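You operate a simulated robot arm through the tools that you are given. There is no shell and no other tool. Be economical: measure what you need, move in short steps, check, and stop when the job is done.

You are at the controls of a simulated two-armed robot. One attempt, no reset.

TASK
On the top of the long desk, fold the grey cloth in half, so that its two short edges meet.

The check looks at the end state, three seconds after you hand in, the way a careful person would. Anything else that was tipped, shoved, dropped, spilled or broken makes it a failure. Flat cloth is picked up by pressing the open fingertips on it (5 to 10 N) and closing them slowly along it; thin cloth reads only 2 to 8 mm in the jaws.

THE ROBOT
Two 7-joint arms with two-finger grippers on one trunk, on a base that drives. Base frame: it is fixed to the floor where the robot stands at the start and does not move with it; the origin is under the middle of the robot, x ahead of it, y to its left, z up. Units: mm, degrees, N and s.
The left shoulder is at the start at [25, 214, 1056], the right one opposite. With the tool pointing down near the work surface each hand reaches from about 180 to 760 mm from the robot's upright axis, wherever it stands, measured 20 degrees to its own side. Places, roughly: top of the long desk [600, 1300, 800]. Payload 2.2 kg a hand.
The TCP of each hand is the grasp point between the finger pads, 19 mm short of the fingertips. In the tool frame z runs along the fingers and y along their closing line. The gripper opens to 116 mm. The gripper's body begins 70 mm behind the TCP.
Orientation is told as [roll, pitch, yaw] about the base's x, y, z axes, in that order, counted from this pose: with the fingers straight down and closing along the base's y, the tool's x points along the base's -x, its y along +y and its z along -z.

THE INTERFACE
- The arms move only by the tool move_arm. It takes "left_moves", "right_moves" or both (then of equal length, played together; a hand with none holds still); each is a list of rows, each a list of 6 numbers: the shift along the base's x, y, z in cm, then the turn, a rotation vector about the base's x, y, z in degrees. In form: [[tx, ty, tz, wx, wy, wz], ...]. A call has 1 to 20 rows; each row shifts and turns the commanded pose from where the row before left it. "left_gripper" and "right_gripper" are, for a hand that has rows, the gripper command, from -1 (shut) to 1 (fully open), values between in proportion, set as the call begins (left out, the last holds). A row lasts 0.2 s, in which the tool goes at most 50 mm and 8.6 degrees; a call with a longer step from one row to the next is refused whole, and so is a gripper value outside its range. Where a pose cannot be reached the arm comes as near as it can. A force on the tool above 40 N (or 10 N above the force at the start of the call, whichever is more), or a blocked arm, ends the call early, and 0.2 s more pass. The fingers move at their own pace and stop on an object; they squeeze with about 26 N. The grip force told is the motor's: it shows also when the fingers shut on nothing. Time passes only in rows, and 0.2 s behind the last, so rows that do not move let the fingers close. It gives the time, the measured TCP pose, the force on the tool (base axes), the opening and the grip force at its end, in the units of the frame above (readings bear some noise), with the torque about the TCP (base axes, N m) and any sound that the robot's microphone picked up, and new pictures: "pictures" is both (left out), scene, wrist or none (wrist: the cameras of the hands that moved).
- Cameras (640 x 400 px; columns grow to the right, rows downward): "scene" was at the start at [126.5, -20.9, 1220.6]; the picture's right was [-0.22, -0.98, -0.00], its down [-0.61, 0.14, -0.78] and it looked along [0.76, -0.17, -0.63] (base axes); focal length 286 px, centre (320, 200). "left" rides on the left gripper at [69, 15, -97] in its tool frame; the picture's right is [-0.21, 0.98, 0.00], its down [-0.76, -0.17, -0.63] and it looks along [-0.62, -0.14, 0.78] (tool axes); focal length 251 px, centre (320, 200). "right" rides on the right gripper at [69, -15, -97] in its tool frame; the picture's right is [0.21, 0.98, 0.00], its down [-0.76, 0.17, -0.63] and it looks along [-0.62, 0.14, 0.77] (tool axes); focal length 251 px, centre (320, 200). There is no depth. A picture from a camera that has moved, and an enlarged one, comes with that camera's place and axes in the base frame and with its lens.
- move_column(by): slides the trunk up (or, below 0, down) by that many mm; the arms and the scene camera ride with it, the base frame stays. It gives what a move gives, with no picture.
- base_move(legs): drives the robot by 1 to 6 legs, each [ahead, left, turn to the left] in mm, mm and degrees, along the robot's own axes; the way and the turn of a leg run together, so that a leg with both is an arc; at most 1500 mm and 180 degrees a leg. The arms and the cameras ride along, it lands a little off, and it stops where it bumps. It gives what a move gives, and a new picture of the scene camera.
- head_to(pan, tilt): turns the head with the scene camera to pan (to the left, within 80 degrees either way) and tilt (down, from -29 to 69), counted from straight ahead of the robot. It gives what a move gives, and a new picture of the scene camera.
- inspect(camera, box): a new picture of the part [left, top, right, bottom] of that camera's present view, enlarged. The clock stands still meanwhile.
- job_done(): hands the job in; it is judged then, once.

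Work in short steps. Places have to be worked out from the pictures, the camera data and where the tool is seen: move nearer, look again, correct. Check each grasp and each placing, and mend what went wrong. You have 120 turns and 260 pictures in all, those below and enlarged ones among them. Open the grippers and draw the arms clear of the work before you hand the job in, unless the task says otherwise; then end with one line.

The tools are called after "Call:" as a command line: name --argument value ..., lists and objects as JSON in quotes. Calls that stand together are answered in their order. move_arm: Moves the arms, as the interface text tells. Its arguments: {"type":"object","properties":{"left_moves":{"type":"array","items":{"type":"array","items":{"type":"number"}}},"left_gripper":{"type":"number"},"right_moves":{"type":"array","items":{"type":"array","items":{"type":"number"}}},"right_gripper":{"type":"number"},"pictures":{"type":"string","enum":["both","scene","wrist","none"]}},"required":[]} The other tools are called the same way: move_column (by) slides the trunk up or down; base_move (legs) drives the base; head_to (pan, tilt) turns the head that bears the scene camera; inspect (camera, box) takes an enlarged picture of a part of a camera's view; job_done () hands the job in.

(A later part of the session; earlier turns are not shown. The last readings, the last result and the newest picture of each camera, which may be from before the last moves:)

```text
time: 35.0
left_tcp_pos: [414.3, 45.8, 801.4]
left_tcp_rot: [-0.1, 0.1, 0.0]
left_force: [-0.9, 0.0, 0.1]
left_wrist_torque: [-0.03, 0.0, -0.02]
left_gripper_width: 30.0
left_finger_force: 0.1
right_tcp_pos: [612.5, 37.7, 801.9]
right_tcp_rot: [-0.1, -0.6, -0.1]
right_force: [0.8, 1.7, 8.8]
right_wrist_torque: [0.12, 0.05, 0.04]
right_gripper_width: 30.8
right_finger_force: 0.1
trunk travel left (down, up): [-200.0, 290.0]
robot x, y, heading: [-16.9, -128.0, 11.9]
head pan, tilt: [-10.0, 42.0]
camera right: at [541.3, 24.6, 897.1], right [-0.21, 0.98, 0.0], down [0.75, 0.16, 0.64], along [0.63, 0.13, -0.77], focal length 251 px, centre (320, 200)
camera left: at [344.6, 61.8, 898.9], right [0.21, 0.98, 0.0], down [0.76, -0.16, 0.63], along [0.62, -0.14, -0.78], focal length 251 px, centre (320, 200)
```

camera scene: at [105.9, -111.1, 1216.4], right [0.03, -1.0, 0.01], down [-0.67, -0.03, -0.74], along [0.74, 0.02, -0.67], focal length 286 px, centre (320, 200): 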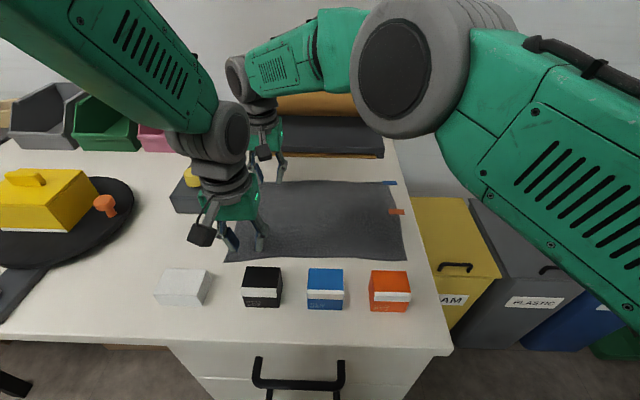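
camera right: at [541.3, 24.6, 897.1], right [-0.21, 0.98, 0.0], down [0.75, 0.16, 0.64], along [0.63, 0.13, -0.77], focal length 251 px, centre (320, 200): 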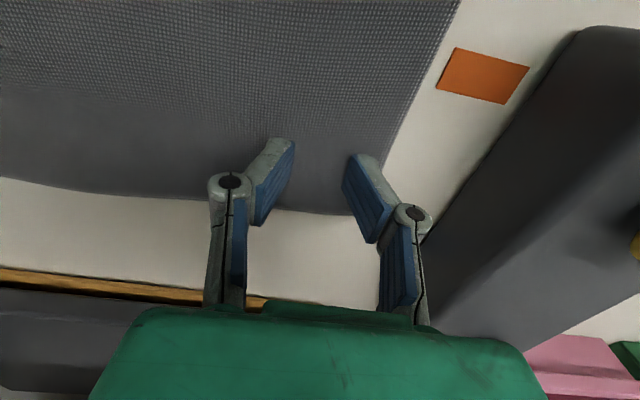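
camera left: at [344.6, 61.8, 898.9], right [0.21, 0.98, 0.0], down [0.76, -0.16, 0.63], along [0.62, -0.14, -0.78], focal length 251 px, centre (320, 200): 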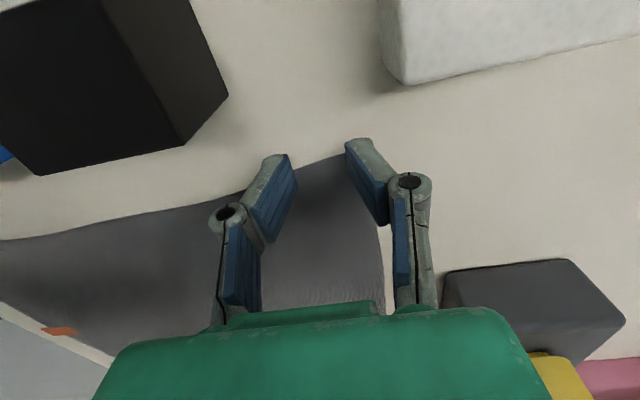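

The right hand touches at about 8.8 N, so the surface is at z≈782. With that height the edge is at y≈70 for both hands and the corners are at x≈409 and 641. I'll lift slightly, re-aim a few mm, and press again.

Call:
move_arm --right_moves '[[0, 0, 0.6, 0, 0, 0], [0.7, 0.6, 0, 0, 0, 0], [0, 0, -0.2, 0, 0, 0], [0, 0, -0.2, 0, 0, 0], [0, 0, -0.2, 0, 0, 0], [0, 0, 0, 0, 0, 0]]' --left_moves '[[0, 0, 0.2, 0, 0, 0], [0.8, -0.2, 0, 0, 0, 0], [0, 0, -0.2, 0, 0, 0], [0, 0, -0.1, 0, 0, 0], [0, 0, -0.1, 0, 0, 0], [0, 0, 0, 0, 0, 0]]' --pictures "none"

```text
time: 36.4
left_tcp_pos: [423.5, 44.6, 800.2]
left_tcp_rot: [-0.1, 0.0, 0.0]
left_force: [0.5, 0.1, 8.7]
left_wrist_torque: [-0.01, 0.01, 0.02]
left_gripper_width: 27.1
left_finger_force: 3.8
right_tcp_pos: [611.1, 37.7, 802.2]
right_tcp_rot: [-0.2, -0.7, -0.2]
right_force: [0.1, 1.5, 7.9]
right_wrist_torque: [0.19, 0.02, 0.01]
right_gripper_width: 31.3
right_finger_force: 0.7
right hand out of reach, approached as far as the arm can: row 2
trunk travel left (down, up): [-200.0, 290.0]
robot x, y, heading: [-21.8, -127.2, 11.8]
head pan, tilt: [-10.0, 42.0]
```

The right arm is at its reach limit, so I'll open its jaws to 44 mm to put the outer finger nearer the edge, then press again.

Call:
move_arm --right_moves '[[0, 0, 0.8, 0, 0, 0], [0, 0, 0, 0, 0, 0], [0, 0, -0.3, 0, 0, 0], [0, 0, -0.3, 0, 0, 0], [0, 0, -0.2, 0, 0, 0], [0, 0, 0, 0, 0, 0]]' --right_gripper -0.22 --pictures "wrist"

```text
time: 37.8
left_tcp_pos: [422.5, 45.4, 798.5]
left_tcp_rot: [0.0, 0.2, 0.0]
left_force: [-0.7, 0.0, 3.2]
left_wrist_torque: [-0.01, 0.0, 0.01]
left_gripper_width: 29.1
left_finger_force: 3.3
right_tcp_pos: [610.5, 38.3, 801.3]
right_tcp_rot: [-0.2, -0.6, -0.2]
right_force: [1.0, 0.0, 6.6]
right_wrist_torque: [0.12, -0.05, 0.0]
right_gripper_width: 45.9
right_finger_force: 0.2
trunk travel left (down, up): [-200.0, 290.0]
robot x, y, heading: [-20.8, -126.7, 11.8]
head pan, tilt: [-10.0, 42.0]
camera right: at [540.7, 24.4, 897.1], right [-0.21, 0.98, 0.0], down [0.75, 0.16, 0.64], along [0.63, 0.13, -0.77], focal length 251 px, centre (320, 200)
```

right: 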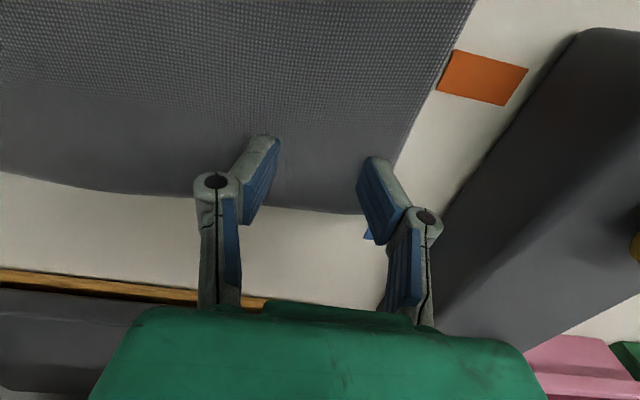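

Both hands press well. I'll close in steps.

Call:
move_arm --right_moves '[[0, 0, -0.05, 0, 0, 0], [0, 0, 0, 0, 0, 0]]' --left_moves '[[0, 0, -0.1, 0, 0, 0], [0, 0, 0, 0, 0, 0]]' --right_gripper -0.45 --left_gripper -0.65 --pictures "none"

Call:
move_arm --right_moves '[[0, 0, 0, 0, 0, 0], [0, 0, 0, 0, 0, 0]]' --left_moves '[[0, 0, 0, 0, 0, 0], [0, 0, 0, 0, 0, 0]]' --right_gripper -0.65 --left_gripper -0.8 --pictures "none"

Call:
move_arm --right_moves '[[0, 0, 0, 0, 0, 0], [0, 0, 0, 0, 0, 0]]' --left_moves '[[0, 0, 0, 0, 0, 0], [0, 0, 0, 0, 0, 0]]' --right_gripper -0.82 --left_gripper -0.92 --pictures "none"

Call:
move_arm --right_moves '[[0, 0, 0, 0, 0, 0], [0, 0, 0, 0, 0, 0], [0, 0, 0, 0, 0, 0]]' --left_moves '[[0, 0, 0, 0, 0, 0], [0, 0, 0, 0, 0, 0], [0, 0, 0, 0, 0, 0]]' --right_gripper -1 --left_gripper -1 --pictures "wrist"

```text
time: 38.4
left_tcp_pos: [422.8, 44.1, 799.0]
left_tcp_rot: [-0.2, 0.0, 0.1]
left_force: [1.0, 0.6, 5.0]
left_wrist_torque: [0.04, -0.04, -0.01]
left_gripper_width: 22.5
left_finger_force: 0.1
right_tcp_pos: [610.1, 37.9, 799.9]
right_tcp_rot: [-0.2, -0.6, -0.2]
right_force: [0.1, -0.1, 7.5]
right_wrist_torque: [-0.01, 0.0, 0.01]
right_gripper_width: 27.3
right_finger_force: 0.0
trunk travel left (down, up): [-200.0, 290.0]
robot x, y, heading: [-22.5, -128.7, 11.7]
head pan, tilt: [-10.0, 42.0]
```

```text
time: 39.0
left_tcp_pos: [423.1, 44.4, 799.9]
left_tcp_rot: [-0.1, 0.0, 0.0]
left_force: [0.6, 0.0, 4.6]
left_wrist_torque: [-0.03, -0.02, 0.03]
left_gripper_width: 12.7
left_finger_force: 0.1
right_tcp_pos: [610.2, 38.0, 800.4]
right_tcp_rot: [-0.2, -0.5, -0.1]
right_force: [0.3, 0.8, 6.7]
right_wrist_torque: [0.01, 0.01, 0.01]
right_gripper_width: 21.0
right_finger_force: 0.1
trunk travel left (down, up): [-200.0, 290.0]
robot x, y, heading: [-18.6, -128.5, 11.9]
head pan, tilt: [-10.0, 42.0]
```

```text
time: 39.6
left_tcp_pos: [422.4, 44.3, 799.4]
left_tcp_rot: [0.0, 0.2, 0.0]
left_force: [-0.1, 0.5, 6.7]
left_wrist_torque: [0.0, -0.01, -0.01]
left_gripper_width: 5.9
left_finger_force: 0.0
right_tcp_pos: [609.8, 38.5, 801.7]
right_tcp_rot: [-0.1, -0.5, -0.2]
right_force: [1.2, 0.0, 5.1]
right_wrist_torque: [0.01, -0.01, 0.0]
right_gripper_width: 9.8
right_finger_force: 0.0
trunk travel left (down, up): [-200.0, 290.0]
robot x, y, heading: [-17.9, -127.9, 11.9]
head pan, tilt: [-10.0, 42.0]
```

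```text
time: 40.4
left_tcp_pos: [422.3, 44.7, 800.7]
left_tcp_rot: [-0.1, 0.0, 0.0]
left_force: [-0.5, 2.0, 26.3]
left_wrist_torque: [0.04, 0.0, 0.04]
left_gripper_width: 0.0
left_finger_force: 26.1
right_tcp_pos: [609.1, 37.2, 801.5]
right_tcp_rot: [0.0, -0.6, -0.2]
right_force: [0.1, -0.8, 0.0]
right_wrist_torque: [-0.04, -0.04, -0.02]
right_gripper_width: 4.1
right_finger_force: 26.8
trunk travel left (down, up): [-200.0, 290.0]
robot x, y, heading: [-19.0, -125.6, 11.6]
head pan, tilt: [-10.0, 42.0]
camera right: at [539.1, 23.9, 896.9], right [-0.21, 0.98, 0.0], down [0.75, 0.17, 0.64], along [0.63, 0.13, -0.77], focal length 251 px, centre (320, 200)
camera left: at [353.1, 60.1, 896.4], right [0.21, 0.98, 0.0], down [0.76, -0.17, 0.63], along [0.62, -0.14, -0.77], focal length 251 px, centre (320, 200)
```

right: 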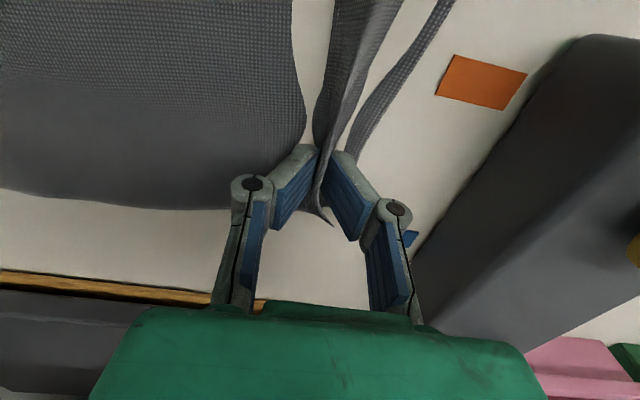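
left: 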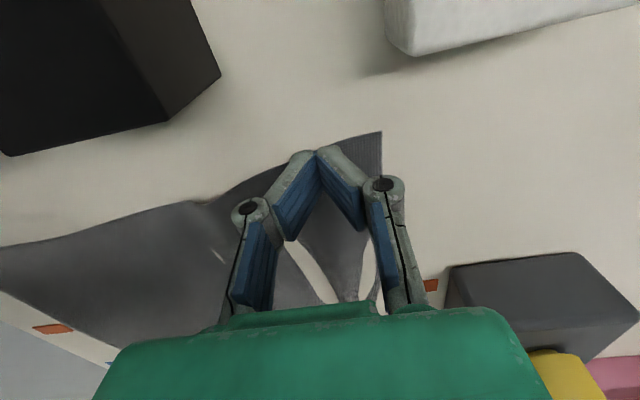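

The right hand has the cloth (4.1 mm). The left hand closed on nothing, and its corner is at about (409, 78), so I was too far in and pressing too lightly. I'll lift the left hand, open it to 40 mm, shift outward and press harder.

Call:
move_arm --left_moves '[[0, 0, 0.8, 0, 0, 0], [0, 0, 0.7, 0, 0, 0]]' --pictures "none"

Call:
move_arm --left_moves '[[0, 0.4, 0, 0, 0, 0], [0, 0.4, 0, 0, 0, 0], [0, 0, -0.5, 0, 0, 0], [0, 0, 0, 0, 0, 0]]' --left_gripper -0.31 --pictures "wrist"

```text
time: 41.0
left_tcp_pos: [420.8, 46.2, 810.1]
left_tcp_rot: [0.0, 0.6, 0.1]
left_force: [-0.2, 0.6, -0.4]
left_wrist_torque: [0.05, -0.04, -0.01]
left_gripper_width: 0.0
left_finger_force: 25.7
right_tcp_pos: [609.6, 38.7, 801.4]
right_tcp_rot: [-0.1, -0.4, -0.2]
right_force: [0.3, -0.4, 4.3]
right_wrist_torque: [0.08, 0.01, -0.01]
right_gripper_width: 4.7
right_finger_force: 28.9
trunk travel left (down, up): [-200.0, 290.0]
robot x, y, heading: [-17.7, -127.7, 11.8]
head pan, tilt: [-10.0, 42.0]
```

```text
time: 42.0
left_tcp_pos: [423.0, 50.8, 807.3]
left_tcp_rot: [0.5, 0.1, -0.4]
left_force: [0.5, -0.9, 0.1]
left_wrist_torque: [0.0, -0.05, -0.05]
left_gripper_width: 39.9
left_finger_force: 0.1
right_tcp_pos: [611.9, 39.5, 800.9]
right_tcp_rot: [-0.2, -0.5, -0.2]
right_force: [0.0, 0.6, 6.3]
right_wrist_torque: [0.09, 0.03, 0.01]
right_gripper_width: 3.1
right_finger_force: 23.3
trunk travel left (down, up): [-200.0, 290.0]
robot x, y, heading: [-15.4, -126.8, 11.7]
head pan, tilt: [-10.0, 42.0]
camera left: at [353.2, 66.3, 904.7], right [0.22, 0.97, 0.01], down [0.76, -0.18, 0.63], along [0.61, -0.14, -0.78], focal length 251 px, centre (320, 200)
```

left: 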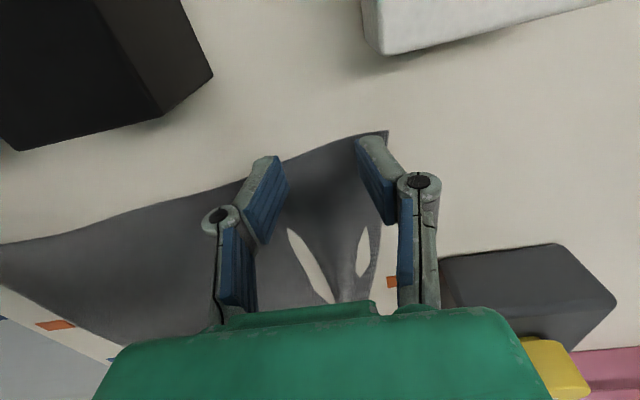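

The corner is now near (412, 88), and the outer finger is inside it. I'll press to about 10 N.

Call:
move_arm --left_moves '[[0, 0.2, -0.4, 0, 0, 0], [0, 0.2, -0.3, 0, 0, 0], [0, 0, -0.2, 0, 0, 0], [0, 0, -0.1, 0, 0, 0], [0, 0, 0, 0, 0, 0]]' --pictures "none"

```text
time: 43.2
left_tcp_pos: [421.6, 55.5, 797.9]
left_tcp_rot: [0.5, 0.1, -0.4]
left_force: [0.1, 0.4, 9.4]
left_wrist_torque: [0.0, 0.02, 0.0]
left_gripper_width: 48.4
left_finger_force: 0.0
right_tcp_pos: [609.8, 38.1, 801.5]
right_tcp_rot: [-0.1, -0.5, -0.2]
right_force: [-0.4, 0.1, 4.7]
right_wrist_torque: [-0.08, -0.03, -0.02]
right_gripper_width: 3.3
right_finger_force: 24.8
trunk travel left (down, up): [-200.0, 290.0]
robot x, y, heading: [-17.2, -128.9, 11.7]
head pan, tilt: [-10.0, 42.0]
```

9.4 N. I'll close the left hand in steps.

Call:
move_arm --left_moves '[[0, 0, 0, 0, 0, 0], [0, 0, 0, 0, 0, 0]]' --left_gripper -0.5 --pictures "none"

Call:
move_arm --left_moves '[[0, 0, 0, 0, 0, 0], [0, 0, 0, 0, 0, 0]]' --left_gripper -0.7 --pictures "none"

Call:
move_arm --left_moves '[[0, 0, 0, 0, 0, 0], [0, 0, 0, 0, 0, 0]]' --left_gripper -0.85 --pictures "none"

Call:
move_arm --left_moves '[[0, 0, 0, 0, 0, 0], [0, 0, 0, 0, 0, 0], [0, 0, 0, 0, 0, 0]]' --left_gripper -1 --pictures "wrist"

```text
time: 43.8
left_tcp_pos: [422.2, 55.9, 798.6]
left_tcp_rot: [0.4, 0.1, -0.4]
left_force: [0.6, 0.4, 3.3]
left_wrist_torque: [0.0, 0.02, -0.01]
left_gripper_width: 31.2
left_finger_force: 4.1
right_tcp_pos: [610.8, 38.8, 801.3]
right_tcp_rot: [-0.1, -0.5, -0.2]
right_force: [0.2, -0.2, 3.3]
right_wrist_torque: [-0.07, 0.01, 0.0]
right_gripper_width: 3.9
right_finger_force: 27.3
trunk travel left (down, up): [-200.0, 290.0]
robot x, y, heading: [-19.3, -128.1, 11.7]
head pan, tilt: [-10.0, 42.0]
```

```text
time: 44.4
left_tcp_pos: [422.3, 56.2, 798.7]
left_tcp_rot: [0.4, 0.1, -0.4]
left_force: [0.8, -0.7, 10.4]
left_wrist_torque: [-0.02, -0.04, 0.0]
left_gripper_width: 21.9
left_finger_force: 0.1
right_tcp_pos: [609.2, 39.3, 801.5]
right_tcp_rot: [0.0, -0.4, -0.2]
right_force: [-0.2, 0.6, 2.0]
right_wrist_torque: [-0.03, -0.02, 0.01]
right_gripper_width: 4.5
right_finger_force: 28.3
trunk travel left (down, up): [-200.0, 290.0]
robot x, y, heading: [-17.9, -129.4, 11.6]
head pan, tilt: [-10.0, 42.0]
```

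```text
time: 45.0
left_tcp_pos: [422.3, 55.4, 799.4]
left_tcp_rot: [0.4, 0.0, -0.4]
left_force: [3.9, 0.6, 24.9]
left_wrist_torque: [0.0, -0.17, -0.02]
left_gripper_width: 12.8
left_finger_force: 0.4
right_tcp_pos: [608.7, 37.8, 801.9]
right_tcp_rot: [-0.2, -0.6, -0.3]
right_force: [0.0, 1.1, 0.5]
right_wrist_torque: [0.01, -0.01, 0.02]
right_gripper_width: 4.5
right_finger_force: 29.4
trunk travel left (down, up): [-200.0, 290.0]
robot x, y, heading: [-17.3, -128.2, 12.1]
head pan, tilt: [-10.0, 42.0]
```

```text
time: 45.3
left_tcp_pos: [424.5, 52.0, 800.3]
left_tcp_rot: [0.5, -0.2, -0.4]
left_force: [-0.9, -0.3, 13.0]
left_wrist_torque: [-0.08, -0.07, -0.01]
left_gripper_width: 4.4
left_finger_force: 27.0
right_tcp_pos: [611.0, 35.7, 801.6]
right_tcp_rot: [0.0, -0.6, -0.2]
right_force: [-0.2, 1.0, 0.9]
right_wrist_torque: [0.05, 0.05, -0.02]
right_gripper_width: 4.4
right_finger_force: 29.3
trunk travel left (down, up): [-200.0, 290.0]
robot x, y, heading: [-16.3, -127.2, 11.9]
head pan, tilt: [-10.0, 42.0]
stopped in row 1 (left hand): the force on the tool passed its limit at 45 N (the readings are from after the stop); the commanded pose is now the measured one
camera left: at [352.8, 67.9, 897.0], right [0.22, 0.98, 0.01], down [0.75, -0.18, 0.63], along [0.62, -0.13, -0.77], focal length 251 px, centre (320, 200)
```

left: 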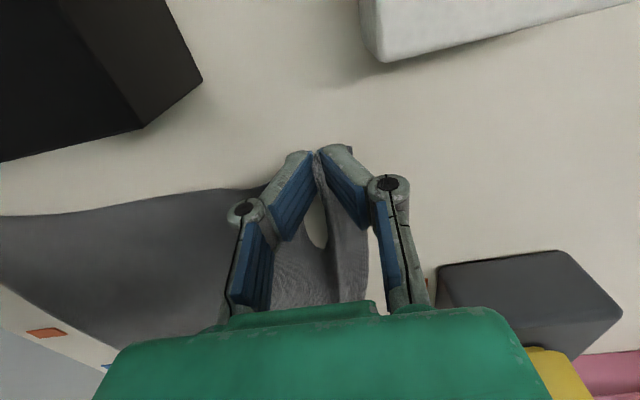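

Both hands hold 4.4 mm now. I'll lift together by 40 mm, easing toward −y, then check.

Call:
move_arm --left_moves '[[0, 0, 0.5, 0, 0, 0], [0, 0, 0.5, 0, 0, 0], [0, -0.3, 0.7, 0, 0, 0], [0, -0.5, 0.8, 0, 0, 0], [0, -0.5, 0.8, 0, 0, 0], [0, -0.5, 0.8, 0, 0, 0]]' --right_moves '[[0, 0, 0.5, 0, 0, 0], [0, 0, 0.5, 0, 0, 0], [0, -0.3, 0.7, 0, 0, 0], [0, -0.5, 0.8, 0, 0, 0], [0, -0.5, 0.8, 0, 0, 0], [0, -0.5, 0.8, 0, 0, 0]]'

```text
time: 46.7
left_tcp_pos: [422.9, 38.5, 841.7]
left_tcp_rot: [-0.3, 0.1, 0.3]
left_force: [0.2, 0.2, -0.7]
left_wrist_torque: [-0.03, -0.01, -0.01]
left_gripper_width: 4.3
left_finger_force: 27.8
right_tcp_pos: [609.9, 18.1, 844.1]
right_tcp_rot: [0.2, -0.5, -0.2]
right_force: [-0.1, 0.4, -0.5]
right_wrist_torque: [-0.04, -0.01, 0.01]
right_gripper_width: 3.0
right_finger_force: 22.6
trunk travel left (down, up): [-200.0, 290.0]
robot x, y, heading: [-20.4, -129.6, 11.8]
head pan, tilt: [-10.0, 42.0]
camera scene: at [105.5, -111.6, 1216.5], right [0.03, -1.0, 0.0], down [-0.67, -0.03, -0.74], along [0.74, 0.02, -0.67], focal length 286 px, centre (320, 200)
camera right: at [539.6, 3.8, 938.5], right [-0.21, 0.98, 0.0], down [0.75, 0.16, 0.64], along [0.63, 0.13, -0.77], focal length 251 px, centre (320, 200)
camera left: at [352.5, 54.0, 938.0], right [0.21, 0.98, 0.0], down [0.76, -0.16, 0.63], along [0.62, -0.14, -0.78], focal length 251 px, centre (320, 200)
```

scene: 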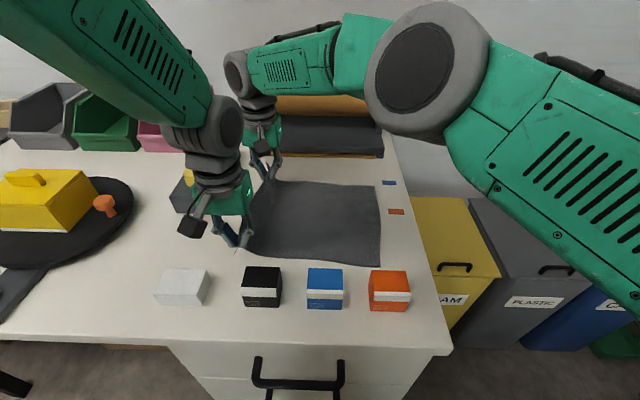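
right: 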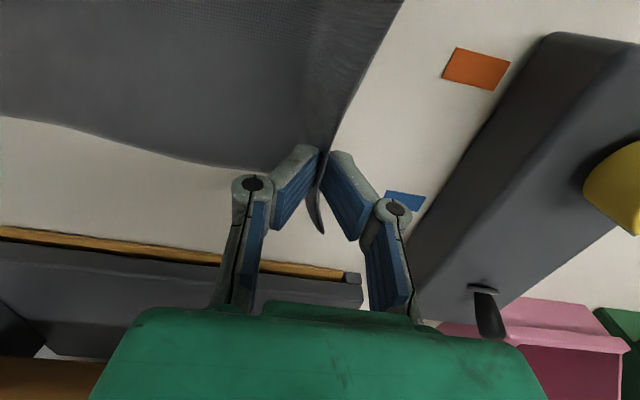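
left: 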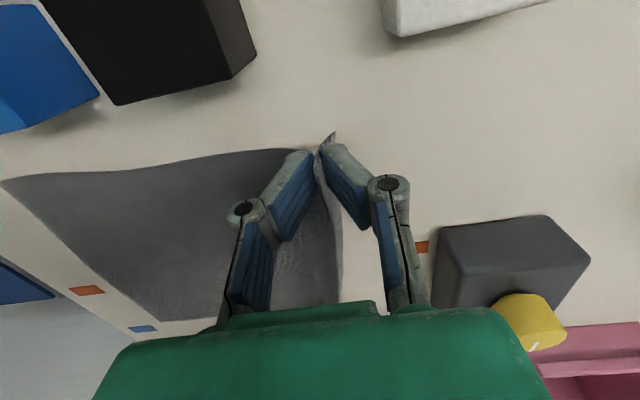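

Both grips hold. The cloth has turned about 5° and its right edge is now near (413,−214)–(651,−237). I'll lift along the fold arc, then let the base carry both hands toward −y.

Call:
move_arm --left_moves '[[0, -0.2, 1, 0, 0, 0], [0, -0.2, 1, 0, 0, 0], [0, -0.2, 1, 0, 0, 0], [0, -0.2, 1, 0, 0, 0], [0, -0.2, 1.2, 0, 0, 0], [0, 0, 0, 0, 0, 0]]' --right_moves '[[0, -0.2, 1, 0, 0, 0], [0, -0.2, 1, 0, 0, 0], [0, -0.2, 1, 0, 0, 0], [0, -0.2, 1, 0, 0, 0], [0, -0.2, 1, 0, 0, 0], [0, 0, 0, 0, 0, 0]]' --pictures "none"

Call:
base_move --legs '[[-18, -88, 0]]'

```text
time: 48.1
left_tcp_pos: [421.8, 24.6, 891.9]
left_tcp_rot: [0.7, 0.0, -0.4]
left_force: [1.3, 0.1, 1.4]
left_wrist_torque: [0.06, -0.04, 0.02]
left_gripper_width: 4.6
left_finger_force: 29.6
right_tcp_pos: [612.0, 9.0, 891.7]
right_tcp_rot: [0.0, -0.4, -0.3]
right_force: [-0.5, 0.1, -0.5]
right_wrist_torque: [0.0, 0.03, 0.0]
right_gripper_width: 3.3
right_finger_force: 22.9
trunk travel left (down, up): [-200.0, 290.0]
robot x, y, heading: [-19.0, -128.1, 11.6]
head pan, tilt: [-10.0, 42.0]
```

```text
time: 49.2
left_tcp_pos: [415.2, -24.2, 889.3]
left_tcp_rot: [-1.4, -0.3, -0.2]
left_force: [0.2, 1.6, 2.0]
left_wrist_torque: [-0.19, 0.05, 0.06]
left_gripper_width: 3.8
left_finger_force: 22.4
right_tcp_pos: [602.0, -39.5, 888.0]
right_tcp_rot: [-1.9, -0.7, 0.2]
right_force: [1.2, 5.3, 4.0]
right_wrist_torque: [-0.42, -0.03, 0.01]
right_gripper_width: 3.7
right_finger_force: 27.0
trunk travel left (down, up): [-200.0, 290.0]
robot x, y, heading: [-15.8, -203.9, 12.1]
head pan, tilt: [-10.0, 42.0]
camera scene: at [99.2, -156.0, 1215.4], right [0.03, -1.0, 0.03], down [-0.67, -0.05, -0.74], along [0.74, 0.0, -0.67], focal length 286 px, centre (320, 200)
```

scene: 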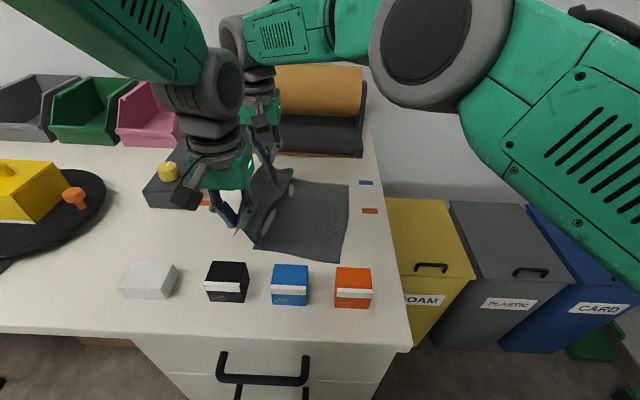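

The hands seem to lag behind the base. I'll let it settle and read again.

Call:
move_arm --left_moves '[[0, 0, 0, 0, 0, 0], [0, 0, 0, 0, 0, 0], [0, 0, 0, 0, 0, 0]]' --right_moves '[[0, 0, 0, 0, 0, 0], [0, 0, 0, 0, 0, 0], [0, 0, 0, 0, 0, 0]]' --pictures "both"

```text
time: 50.2
left_tcp_pos: [412.4, -45.7, 897.0]
left_tcp_rot: [0.5, -0.5, 0.0]
left_force: [0.4, -0.5, 1.1]
left_wrist_torque: [-0.07, 0.01, 0.0]
left_gripper_width: 4.6
left_finger_force: 29.2
right_tcp_pos: [600.2, -60.3, 896.2]
right_tcp_rot: [0.1, -1.0, 0.3]
right_force: [0.4, 0.2, -0.1]
right_wrist_torque: [0.04, 0.03, 0.02]
right_gripper_width: 4.3
right_finger_force: 26.2
trunk travel left (down, up): [-200.0, 290.0]
robot x, y, heading: [-19.1, -200.5, 12.0]
head pan, tilt: [-10.0, 42.0]
stopped in row 3 (left hand): the arm was blocked; the commanded pose is now the measured one
camera scene: at [102.6, -179.8, 1215.9], right [0.03, -1.0, 0.01], down [-0.67, -0.03, -0.74], along [0.74, 0.02, -0.67], focal length 286 px, centre (320, 200)
camera right: at [529.3, -74.4, 990.5], right [-0.22, 0.98, 0.0], down [0.75, 0.17, 0.65], along [0.63, 0.14, -0.76], focal length 251 px, centre (320, 200)
camera left: at [342.4, -31.9, 992.4], right [0.22, 0.98, 0.01], down [0.75, -0.17, 0.64], along [0.62, -0.13, -0.77], focal length 251 px, centre (320, 200)
```

scene: 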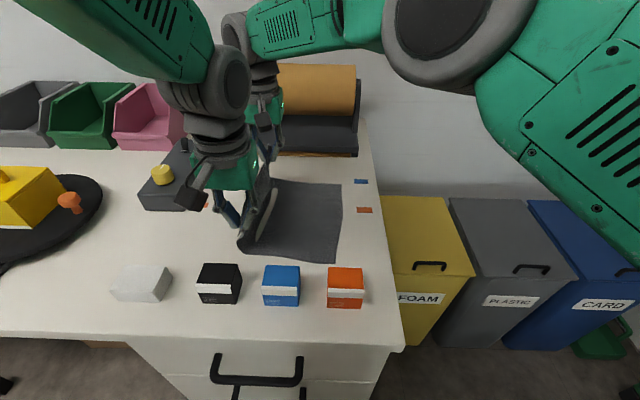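
right: 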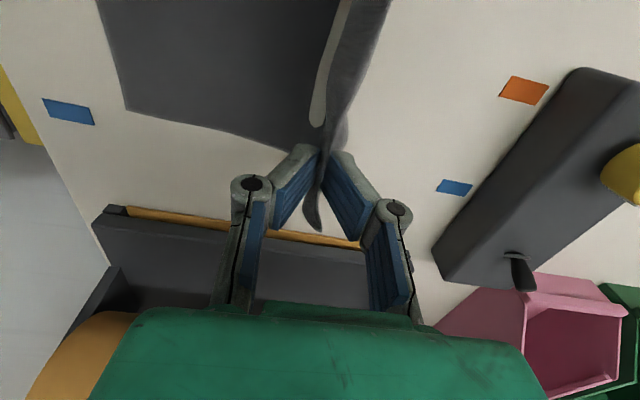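
left: 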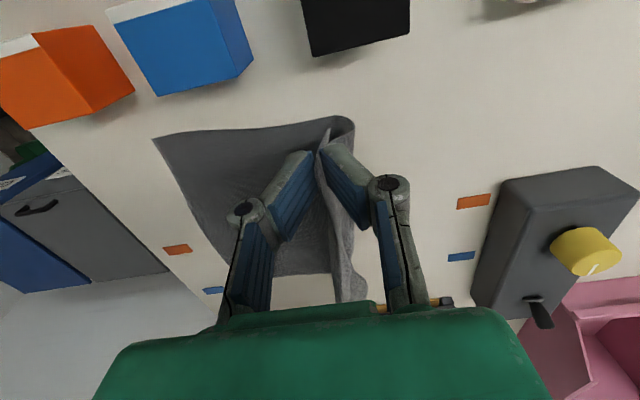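

The fold is forming well and the bottom half is staying put. The right edge runs (407,−197)–(640,−217). I'll raise a bit and drive another 90 mm.

Call:
move_arm --left_moves '[[0, 0, 0.8, 0, 0, 0], [0, 0, 0.8, 0, 0, 0], [0, 0, 0.4, 0, 0, 0], [0, 0, 0, 0, 0, 0]]' --right_moves '[[0, 0, 0.8, 0, 0, 0], [0, 0, 0.8, 0, 0, 0], [0, 0, 0.4, 0, 0, 0], [0, 0, 0, 0, 0, 0]]' --pictures "none"

Call:
base_move --legs '[[-18, -88, 0]]'

Call:
move_arm --left_moves '[[0, 0, 0, 0, 0, 0], [0, 0, 0, 0, 0, 0], [0, 0, 0, 0, 0, 0]]' --right_moves '[[0, 0, 0, 0, 0, 0], [0, 0, 0, 0, 0, 0], [0, 0, 0, 0, 0, 0]]' --pictures "both"

```text
time: 51.2
left_tcp_pos: [417.9, -62.5, 917.5]
left_tcp_rot: [1.2, -0.3, -0.2]
left_force: [0.2, -0.5, 0.6]
left_wrist_torque: [0.0, -0.06, 0.01]
left_gripper_width: 3.9
left_finger_force: 22.2
right_tcp_pos: [603.5, -74.9, 915.3]
right_tcp_rot: [0.6, -0.8, 0.2]
right_force: [-0.7, -1.4, 1.6]
right_wrist_torque: [0.05, 0.03, 0.03]
right_gripper_width: 3.3
right_finger_force: 25.3
trunk travel left (down, up): [-200.0, 290.0]
robot x, y, heading: [-15.6, -201.9, 12.2]
head pan, tilt: [-10.0, 42.0]
```

```text
time: 52.3
left_tcp_pos: [405.2, -88.3, 915.4]
left_tcp_rot: [-1.8, -0.8, 0.2]
left_force: [-0.1, 2.4, 0.0]
left_wrist_torque: [-0.17, 0.03, 0.02]
left_gripper_width: 4.5
left_finger_force: 25.9
right_tcp_pos: [588.1, -101.6, 912.7]
right_tcp_rot: [-2.3, -1.4, 0.6]
right_force: [2.1, 2.8, -4.6]
right_wrist_torque: [-0.14, -0.14, 0.01]
right_gripper_width: 3.3
right_finger_force: 22.5
trunk travel left (down, up): [-200.0, 290.0]
robot x, y, heading: [-20.8, -276.8, 11.7]
head pan, tilt: [-10.0, 42.0]
camera scene: at [95.4, -232.0, 1215.7], right [0.03, -1.0, 0.03], down [-0.67, -0.04, -0.74], along [0.74, 0.0, -0.67], focal length 286 px, centre (320, 200)
```

scene: 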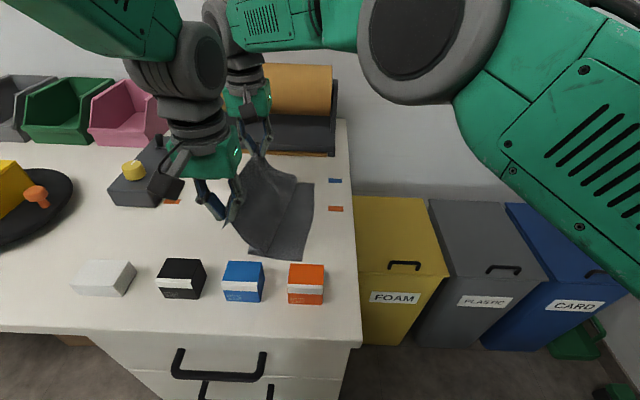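

```text
time: 53.3
left_tcp_pos: [398.8, -85.3, 919.9]
left_tcp_rot: [-1.3, -1.0, 0.6]
left_force: [-1.0, 0.6, 0.6]
left_wrist_torque: [-0.08, -0.01, 0.03]
left_gripper_width: 3.6
left_finger_force: 25.6
right_tcp_pos: [578.6, -94.9, 915.3]
right_tcp_rot: [-1.6, -1.6, 1.2]
right_force: [1.1, 0.4, -0.3]
right_wrist_torque: [-0.14, -0.02, -0.02]
right_gripper_width: 4.7
right_finger_force: 29.7
trunk travel left (down, up): [-200.0, 290.0]
robot x, y, heading: [-22.5, -267.6, 11.8]
head pan, tilt: [-10.0, 42.0]
stopped in row 3 (left hand): the arm was blocked; the commanded pose is now the measured one
camera scene: at [96.4, -232.2, 1215.9], right [0.04, -1.0, 0.02], down [-0.67, -0.04, -0.74], along [0.74, 0.01, -0.67], focal length 286 px, centre (320, 200)
camera right: at [508.1, -108.3, 1010.7], right [-0.23, 0.97, -0.03], down [0.74, 0.2, 0.65], along [0.64, 0.13, -0.76], focal length 251 px, centre (320, 200)
camera left: at [326.9, -67.8, 1014.6], right [0.2, 0.98, -0.02], down [0.75, -0.14, 0.65], along [0.63, -0.15, -0.76], focal length 251 px, centre (320, 200)
```

scene: 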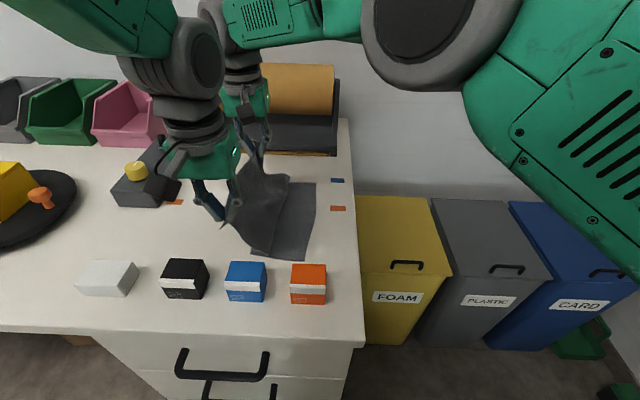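
right: 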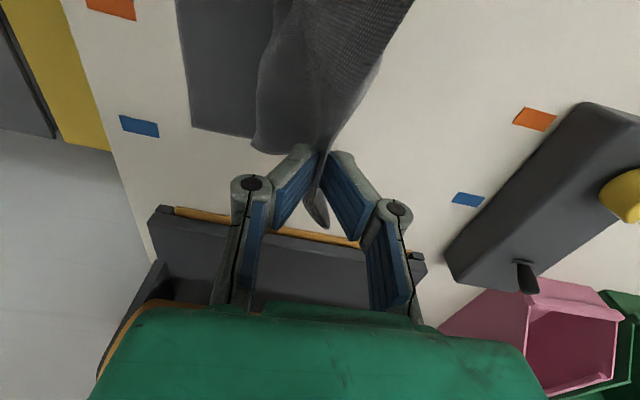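
left: 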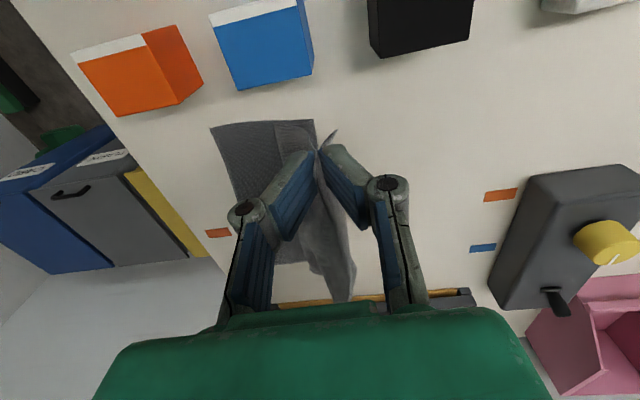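

The hands lag the base because the arms are compliant, and the slack has flopped onto the bottom layer. I'll raise both hands until the hanging part is nearly taut, then look.

Call:
move_arm --left_moves '[[0.3, 0, 1, 0.5, 0.3, 0], [0.3, 0, 1, 0.5, 0.3, 0], [0.3, 0, 1, 0, 0, 0], [0.3, 0, 1, 0, 0, 0], [0, 0, 1, 0, 0, 0], [0, 0, 0.5, 0, 0, 0], [0, 0, 0, 0, 0, 0]]' --right_moves '[[0.3, 0, 1, 0.5, 0.5, 0], [0.3, 0, 1, 0.5, 0.5, 0], [0.3, 0, 1, 0.5, 0, 0], [0.3, 0, 1, 0, 0, 0], [0, 0, 1, 0, 0, 0], [0, 0, 0.5, 0, 0, 0], [0, 0, 0, 0, 0, 0]]' --pictures "both"

```text
time: 54.9
left_tcp_pos: [410.9, -81.9, 974.8]
left_tcp_rot: [-0.3, -0.4, 0.8]
left_force: [0.2, 1.2, 2.6]
left_wrist_torque: [-0.14, 0.05, 0.01]
left_gripper_width: 4.7
left_finger_force: 27.7
right_tcp_pos: [593.3, -90.9, 970.8]
right_tcp_rot: [-0.2, -0.6, 1.2]
right_force: [-0.6, 2.2, 0.0]
right_wrist_torque: [-0.19, -0.04, -0.03]
right_gripper_width: 3.4
right_finger_force: 22.7
trunk travel left (down, up): [-200.0, 290.0]
robot x, y, heading: [-23.4, -269.3, 12.1]
head pan, tilt: [-10.0, 42.0]
camera scene: at [98.0, -235.2, 1215.8], right [0.03, -1.0, 0.02], down [-0.67, -0.04, -0.74], along [0.74, 0.01, -0.67], focal length 286 px, centre (320, 200)
camera right: at [522.9, -105.9, 1066.1], right [-0.23, 0.97, -0.01], down [0.75, 0.18, 0.64], along [0.62, 0.15, -0.77], focal length 251 px, centre (320, 200)
camera left: at [339.6, -65.8, 1070.2], right [0.2, 0.98, -0.01], down [0.75, -0.15, 0.64], along [0.62, -0.13, -0.77], focal length 251 px, centre (320, 200)
```

scene: 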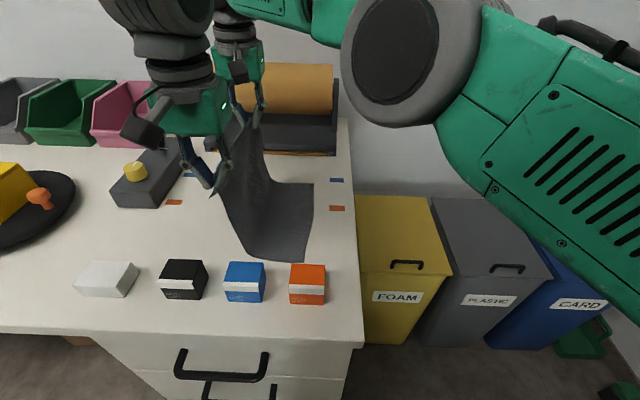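
right: 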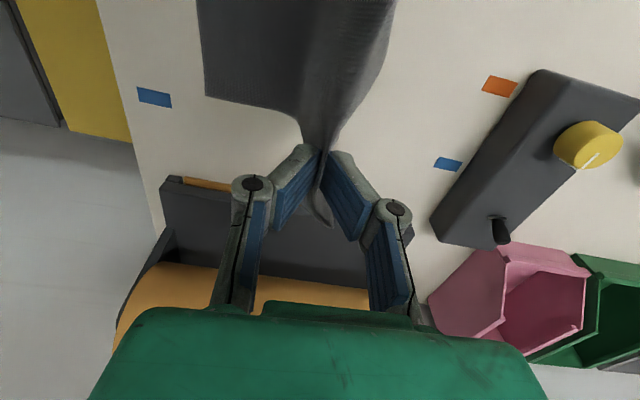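
left: 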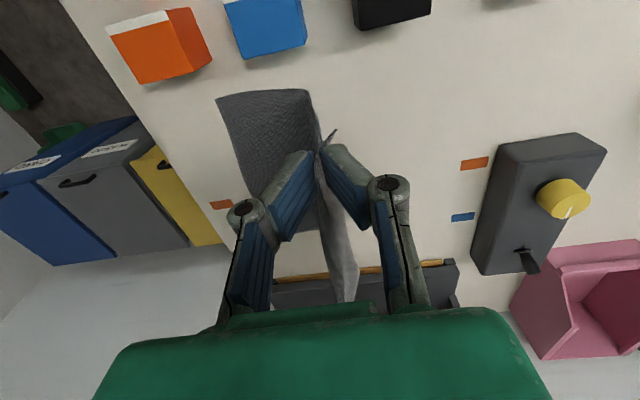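

It's now hanging cleanly, but the lift-off line is at y≈−97 and should be at about −42. I'll drive back +y about 50 mm and lower, to relay the bottom half.

Call:
base_move --legs '[[10, 52, 0]]'

Call:
head_to --pan -12 --tilt 42

```text
time: 55.8
left_tcp_pos: [412.9, -69.8, 978.9]
left_tcp_rot: [1.4, -0.3, 0.2]
left_force: [0.6, -1.0, -0.4]
left_wrist_torque: [0.04, -0.02, 0.0]
left_gripper_width: 4.5
left_finger_force: 26.0
right_tcp_pos: [603.3, -74.2, 978.7]
right_tcp_rot: [1.7, -0.4, 0.9]
right_force: [-1.3, -1.2, 2.6]
right_wrist_torque: [0.26, 0.02, 0.03]
right_gripper_width: 3.3
right_finger_force: 22.3
trunk travel left (down, up): [-200.0, 290.0]
robot x, y, heading: [-19.4, -223.5, 12.1]
head pan, tilt: [-10.0, 42.0]
camera scene: at [99.7, -209.8, 1216.1], right [0.03, -1.0, 0.0], down [-0.67, -0.02, -0.74], along [0.74, 0.02, -0.67], focal length 286 px, centre (320, 200)
```

scene: 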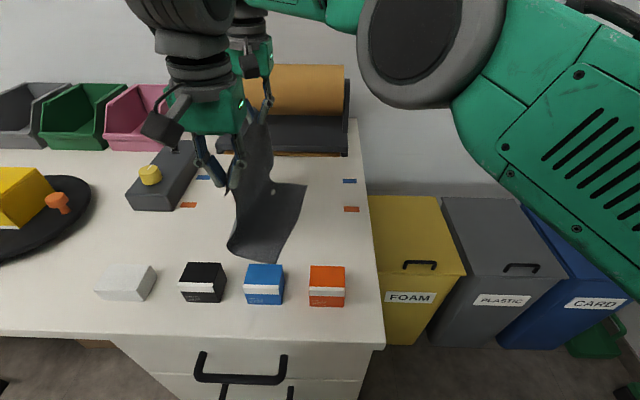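

```text
time: 56.4
left_tcp_pos: [407.8, -35.0, 976.7]
left_tcp_rot: [-0.1, -0.5, 0.5]
left_force: [0.3, 2.8, 0.4]
left_wrist_torque: [-0.22, -0.05, -0.01]
left_gripper_width: 4.5
left_finger_force: 25.7
right_tcp_pos: [596.5, -36.8, 976.8]
right_tcp_rot: [0.2, -0.6, 1.0]
right_force: [0.1, 2.4, -1.1]
right_wrist_torque: [-0.17, -0.01, -0.01]
right_gripper_width: 3.1
right_finger_force: 22.0
trunk travel left (down, up): [-200.0, 290.0]
robot x, y, heading: [-26.2, -213.6, 12.0]
head pan, tilt: [-12.0, 42.0]
camera scene: at [94.9, -168.0, 1215.5], right [0.0, -1.0, 0.03], down [-0.67, -0.03, -0.74], along [0.74, -0.02, -0.67], focal length 286 px, centre (320, 200)
```

scene: 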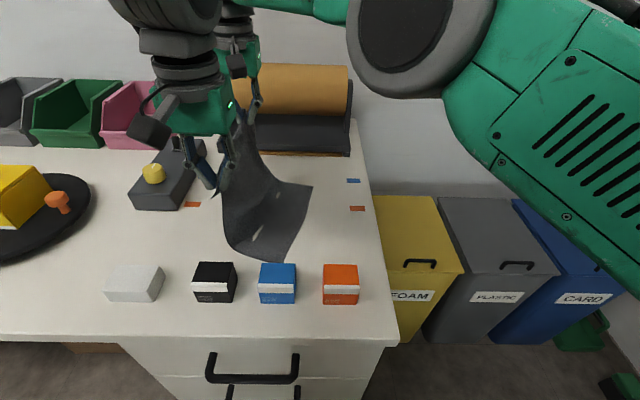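

Now I'll lower both hands to about z 920 to lay the bottom down.

Call:
move_arm --left_moves '[[0, 0, -1, 0, 0, 0], [0, 0, -1, 0, 0, 0], [0, 0, -1, 0, 0, 0], [0, 0, -1, 0, 0, 0], [0, 0, -1, 0, 0, 0], [0, 0, 0, 0, 0, 0], [0, 0, 0, 0, 0, 0]]' --right_moves '[[0, 0, -1, 0, 0, 0], [0, 0, -1, 0, 0, 0], [0, 0, -1, 0, 0, 0], [0, 0, -1, 0, 0, 0], [0, 0, -1, 0, 0, 0], [0, 0, 0, 0, 0, 0], [0, 0, 0, 0, 0, 0]]' --pictures "both"

```text
time: 58.2
left_tcp_pos: [409.6, -67.0, 931.7]
left_tcp_rot: [1.6, -0.6, 0.5]
left_force: [5.1, -1.2, -1.1]
left_wrist_torque: [-0.05, -0.12, -0.03]
left_gripper_width: 3.3
left_finger_force: 22.9
right_tcp_pos: [599.7, -67.7, 933.2]
right_tcp_rot: [2.0, -0.8, 1.1]
right_force: [1.5, -2.1, 0.9]
right_wrist_torque: [0.11, -0.06, 0.01]
right_gripper_width: 2.9
right_finger_force: 22.1
trunk travel left (down, up): [-200.0, 290.0]
robot x, y, heading: [-21.8, -215.0, 11.7]
head pan, tilt: [-12.0, 42.0]
stopped in row 7 (left hand): the arm was blocked; the commanded pose is now the measured one
camera scene: at [99.4, -198.4, 1216.0], right [0.0, -1.0, 0.01], down [-0.67, -0.01, -0.74], along [0.74, -0.01, -0.67], focal length 286 px, centre (320, 200)
camera right: at [529.9, -86.9, 1027.8], right [-0.23, 0.97, 0.03], down [0.75, 0.16, 0.65], along [0.62, 0.17, -0.76], focal length 251 px, centre (320, 200)
camera left: at [337.9, -54.4, 1028.3], right [0.21, 0.98, 0.03], down [0.75, -0.18, 0.64], along [0.63, -0.11, -0.77], focal length 251 px, centre (320, 200)
```

scene: 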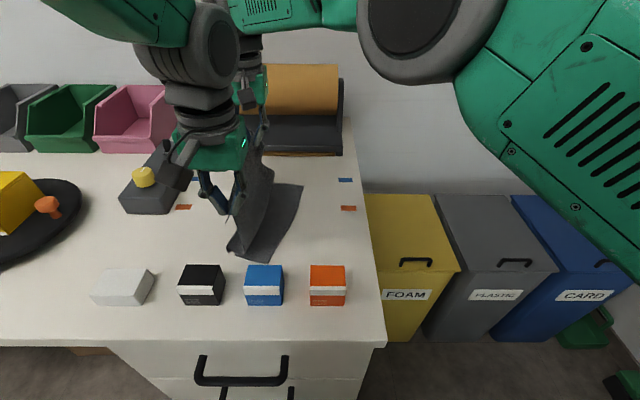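
right: 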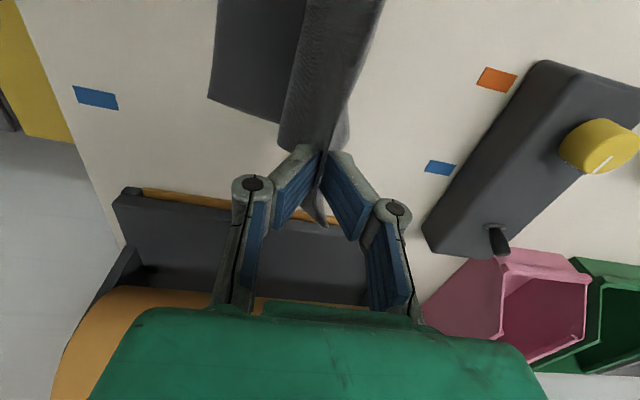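
left: 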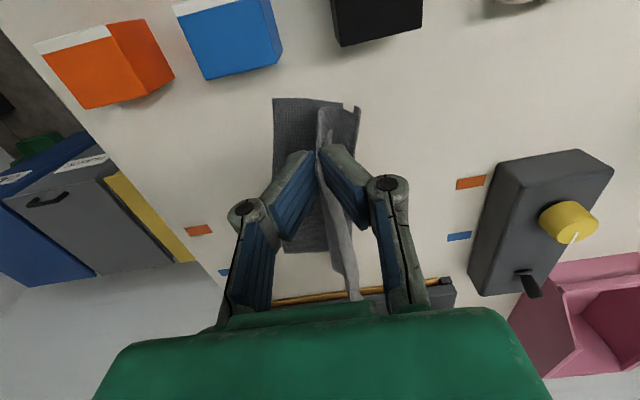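

The trunk is swaying after each drive. I'll wait for it to settle and read again.

Call:
move_arm --left_moves '[[0, 0, 0, 0, 0, 0], [0, 0, 0, 0, 0, 0], [0, 0, 0, 0, 0, 0], [0, 0, 0, 0, 0, 0], [0, 0, 0, 0, 0, 0], [0, 0, 0, 0, 0, 0]]' --pictures "none"

Call:
move_arm --left_moves '[[0, 0, 0, 0, 0, 0], [0, 0, 0, 0, 0, 0], [0, 0, 0, 0, 0, 0], [0, 0, 0, 0, 0, 0], [0, 0, 0, 0, 0, 0], [0, 0, 0, 0, 0, 0]]' --pictures "both"

```text
time: 59.6
left_tcp_pos: [406.9, -45.0, 929.6]
left_tcp_rot: [0.6, -0.7, 0.7]
left_force: [0.1, 0.0, 1.3]
left_wrist_torque: [-0.16, 0.03, -0.01]
left_gripper_width: 3.5
left_finger_force: 22.6
right_tcp_pos: [593.4, -47.3, 930.6]
right_tcp_rot: [1.0, -0.9, 1.3]
right_force: [-0.8, 0.8, -0.8]
right_wrist_torque: [-0.14, -0.01, 0.0]
right_gripper_width: 4.1
right_finger_force: 26.4
trunk travel left (down, up): [-200.0, 290.0]
robot x, y, heading: [-23.8, -210.1, 12.0]
head pan, tilt: [-12.0, 42.0]
```

```text
time: 61.0
left_tcp_pos: [410.8, -69.5, 931.3]
left_tcp_rot: [1.8, -0.4, 0.5]
left_force: [0.5, 0.6, -0.9]
left_wrist_torque: [-0.13, -0.04, 0.0]
left_gripper_width: 3.5
left_finger_force: 22.0
right_tcp_pos: [600.3, -73.1, 931.7]
right_tcp_rot: [2.1, -0.7, 1.0]
right_force: [-0.5, -0.3, -0.9]
right_wrist_torque: [0.01, -0.01, 0.02]
right_gripper_width: 4.7
right_finger_force: 29.9
trunk travel left (down, up): [-200.0, 290.0]
robot x, y, heading: [-22.9, -214.0, 11.8]
head pan, tilt: [-12.0, 42.0]
camera scene: at [104.5, -219.4, 1215.5], right [0.0, -1.0, -0.01], down [-0.67, 0.01, -0.74], along [0.74, 0.0, -0.67], focal length 286 px, centre (320, 200)
camera left: at [339.9, -57.6, 1027.9], right [0.21, 0.98, 0.03], down [0.75, -0.18, 0.63], along [0.62, -0.11, -0.77], focal length 251 px, centre (320, 200)
```

scene: 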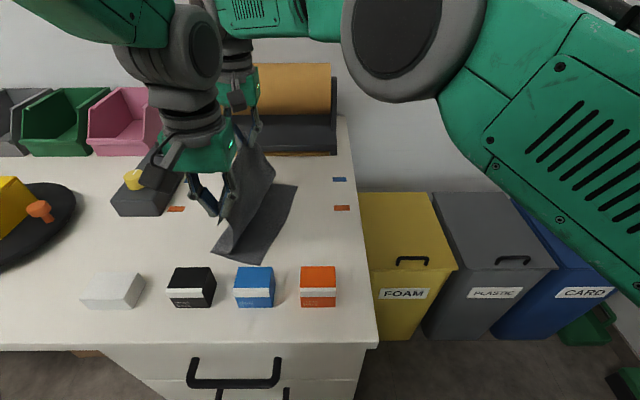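
left: 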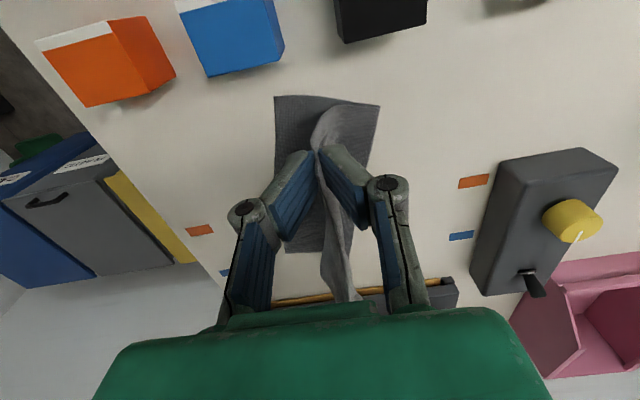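

The sway dies away slowly; it also followed the first long drive. I'll wait longer before going on.

Call:
move_arm --right_moves '[[0, 0, 0, 0, 0, 0], [0, 0, 0, 0, 0, 0], [0, 0, 0, 0, 0, 0], [0, 0, 0, 0, 0, 0], [0, 0, 0, 0, 0, 0], [0, 0, 0, 0, 0, 0], [0, 0, 0, 0, 0, 0], [0, 0, 0, 0, 0, 0], [0, 0, 0, 0, 0, 0], [0, 0, 0, 0, 0, 0], [0, 0, 0, 0, 0, 0], [0, 0, 0, 0, 0, 0], [0, 0, 0, 0, 0, 0], [0, 0, 0, 0, 0, 0], [0, 0, 0, 0, 0, 0]]' --pictures "none"

Call:
move_arm --right_moves '[[0, 0, 0, 0, 0, 0], [0, 0, 0, 0, 0, 0], [0, 0, 0, 0, 0, 0], [0, 0, 0, 0, 0, 0]]' --pictures "none"

Call:
move_arm --right_moves '[[0, 0, 0, 0, 0, 0], [0, 0, 0, 0, 0, 0], [0, 0, 0, 0, 0, 0], [0, 0, 0, 0, 0, 0]]' --pictures "scene"

```text
time: 64.2
left_tcp_pos: [410.3, -66.5, 930.3]
left_tcp_rot: [1.6, -0.4, 0.6]
left_force: [0.8, -0.5, 0.3]
left_wrist_torque: [0.04, 0.02, 0.0]
left_gripper_width: 3.9
left_finger_force: 26.8
right_tcp_pos: [600.0, -68.5, 932.4]
right_tcp_rot: [2.0, -0.7, 1.1]
right_force: [0.5, 0.5, -0.3]
right_wrist_torque: [0.12, 0.02, 0.0]
right_gripper_width: 4.4
right_finger_force: 29.2
trunk travel left (down, up): [-200.0, 290.0]
robot x, y, heading: [-26.2, -216.6, 11.9]
head pan, tilt: [-12.0, 42.0]
```

```text
time: 65.2
left_tcp_pos: [409.5, -64.6, 931.6]
left_tcp_rot: [1.5, -0.4, 0.5]
left_force: [-0.3, 0.1, -0.5]
left_wrist_torque: [-0.02, 0.03, 0.02]
left_gripper_width: 3.9
left_finger_force: 26.2
right_tcp_pos: [597.7, -66.4, 932.1]
right_tcp_rot: [2.0, -0.8, 1.0]
right_force: [-0.8, -0.6, 0.5]
right_wrist_torque: [0.06, -0.01, -0.04]
right_gripper_width: 3.3
right_finger_force: 22.6
trunk travel left (down, up): [-200.0, 290.0]
robot x, y, heading: [-24.3, -218.8, 12.0]
head pan, tilt: [-12.0, 42.0]
```

```text
time: 66.2
left_tcp_pos: [408.8, -61.7, 931.5]
left_tcp_rot: [1.5, -0.6, 0.6]
left_force: [0.6, 0.4, 0.9]
left_wrist_torque: [0.02, -0.03, 0.05]
left_gripper_width: 4.1
left_finger_force: 25.7
right_tcp_pos: [598.4, -64.9, 931.9]
right_tcp_rot: [1.8, -0.7, 1.1]
right_force: [0.0, 0.1, 0.0]
right_wrist_torque: [-0.01, 0.03, 0.0]
right_gripper_width: 4.2
right_finger_force: 29.7
trunk travel left (down, up): [-200.0, 290.0]
robot x, y, heading: [-23.3, -219.6, 11.9]
head pan, tilt: [-12.0, 42.0]
camera scene: at [101.9, -206.7, 1215.7], right [0.0, -1.0, 0.0], down [-0.67, 0.0, -0.74], along [0.74, 0.0, -0.67], focal length 286 px, centre (320, 200)
```

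scene: 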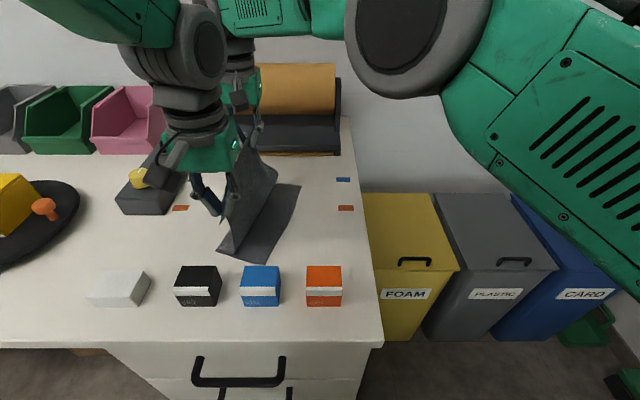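

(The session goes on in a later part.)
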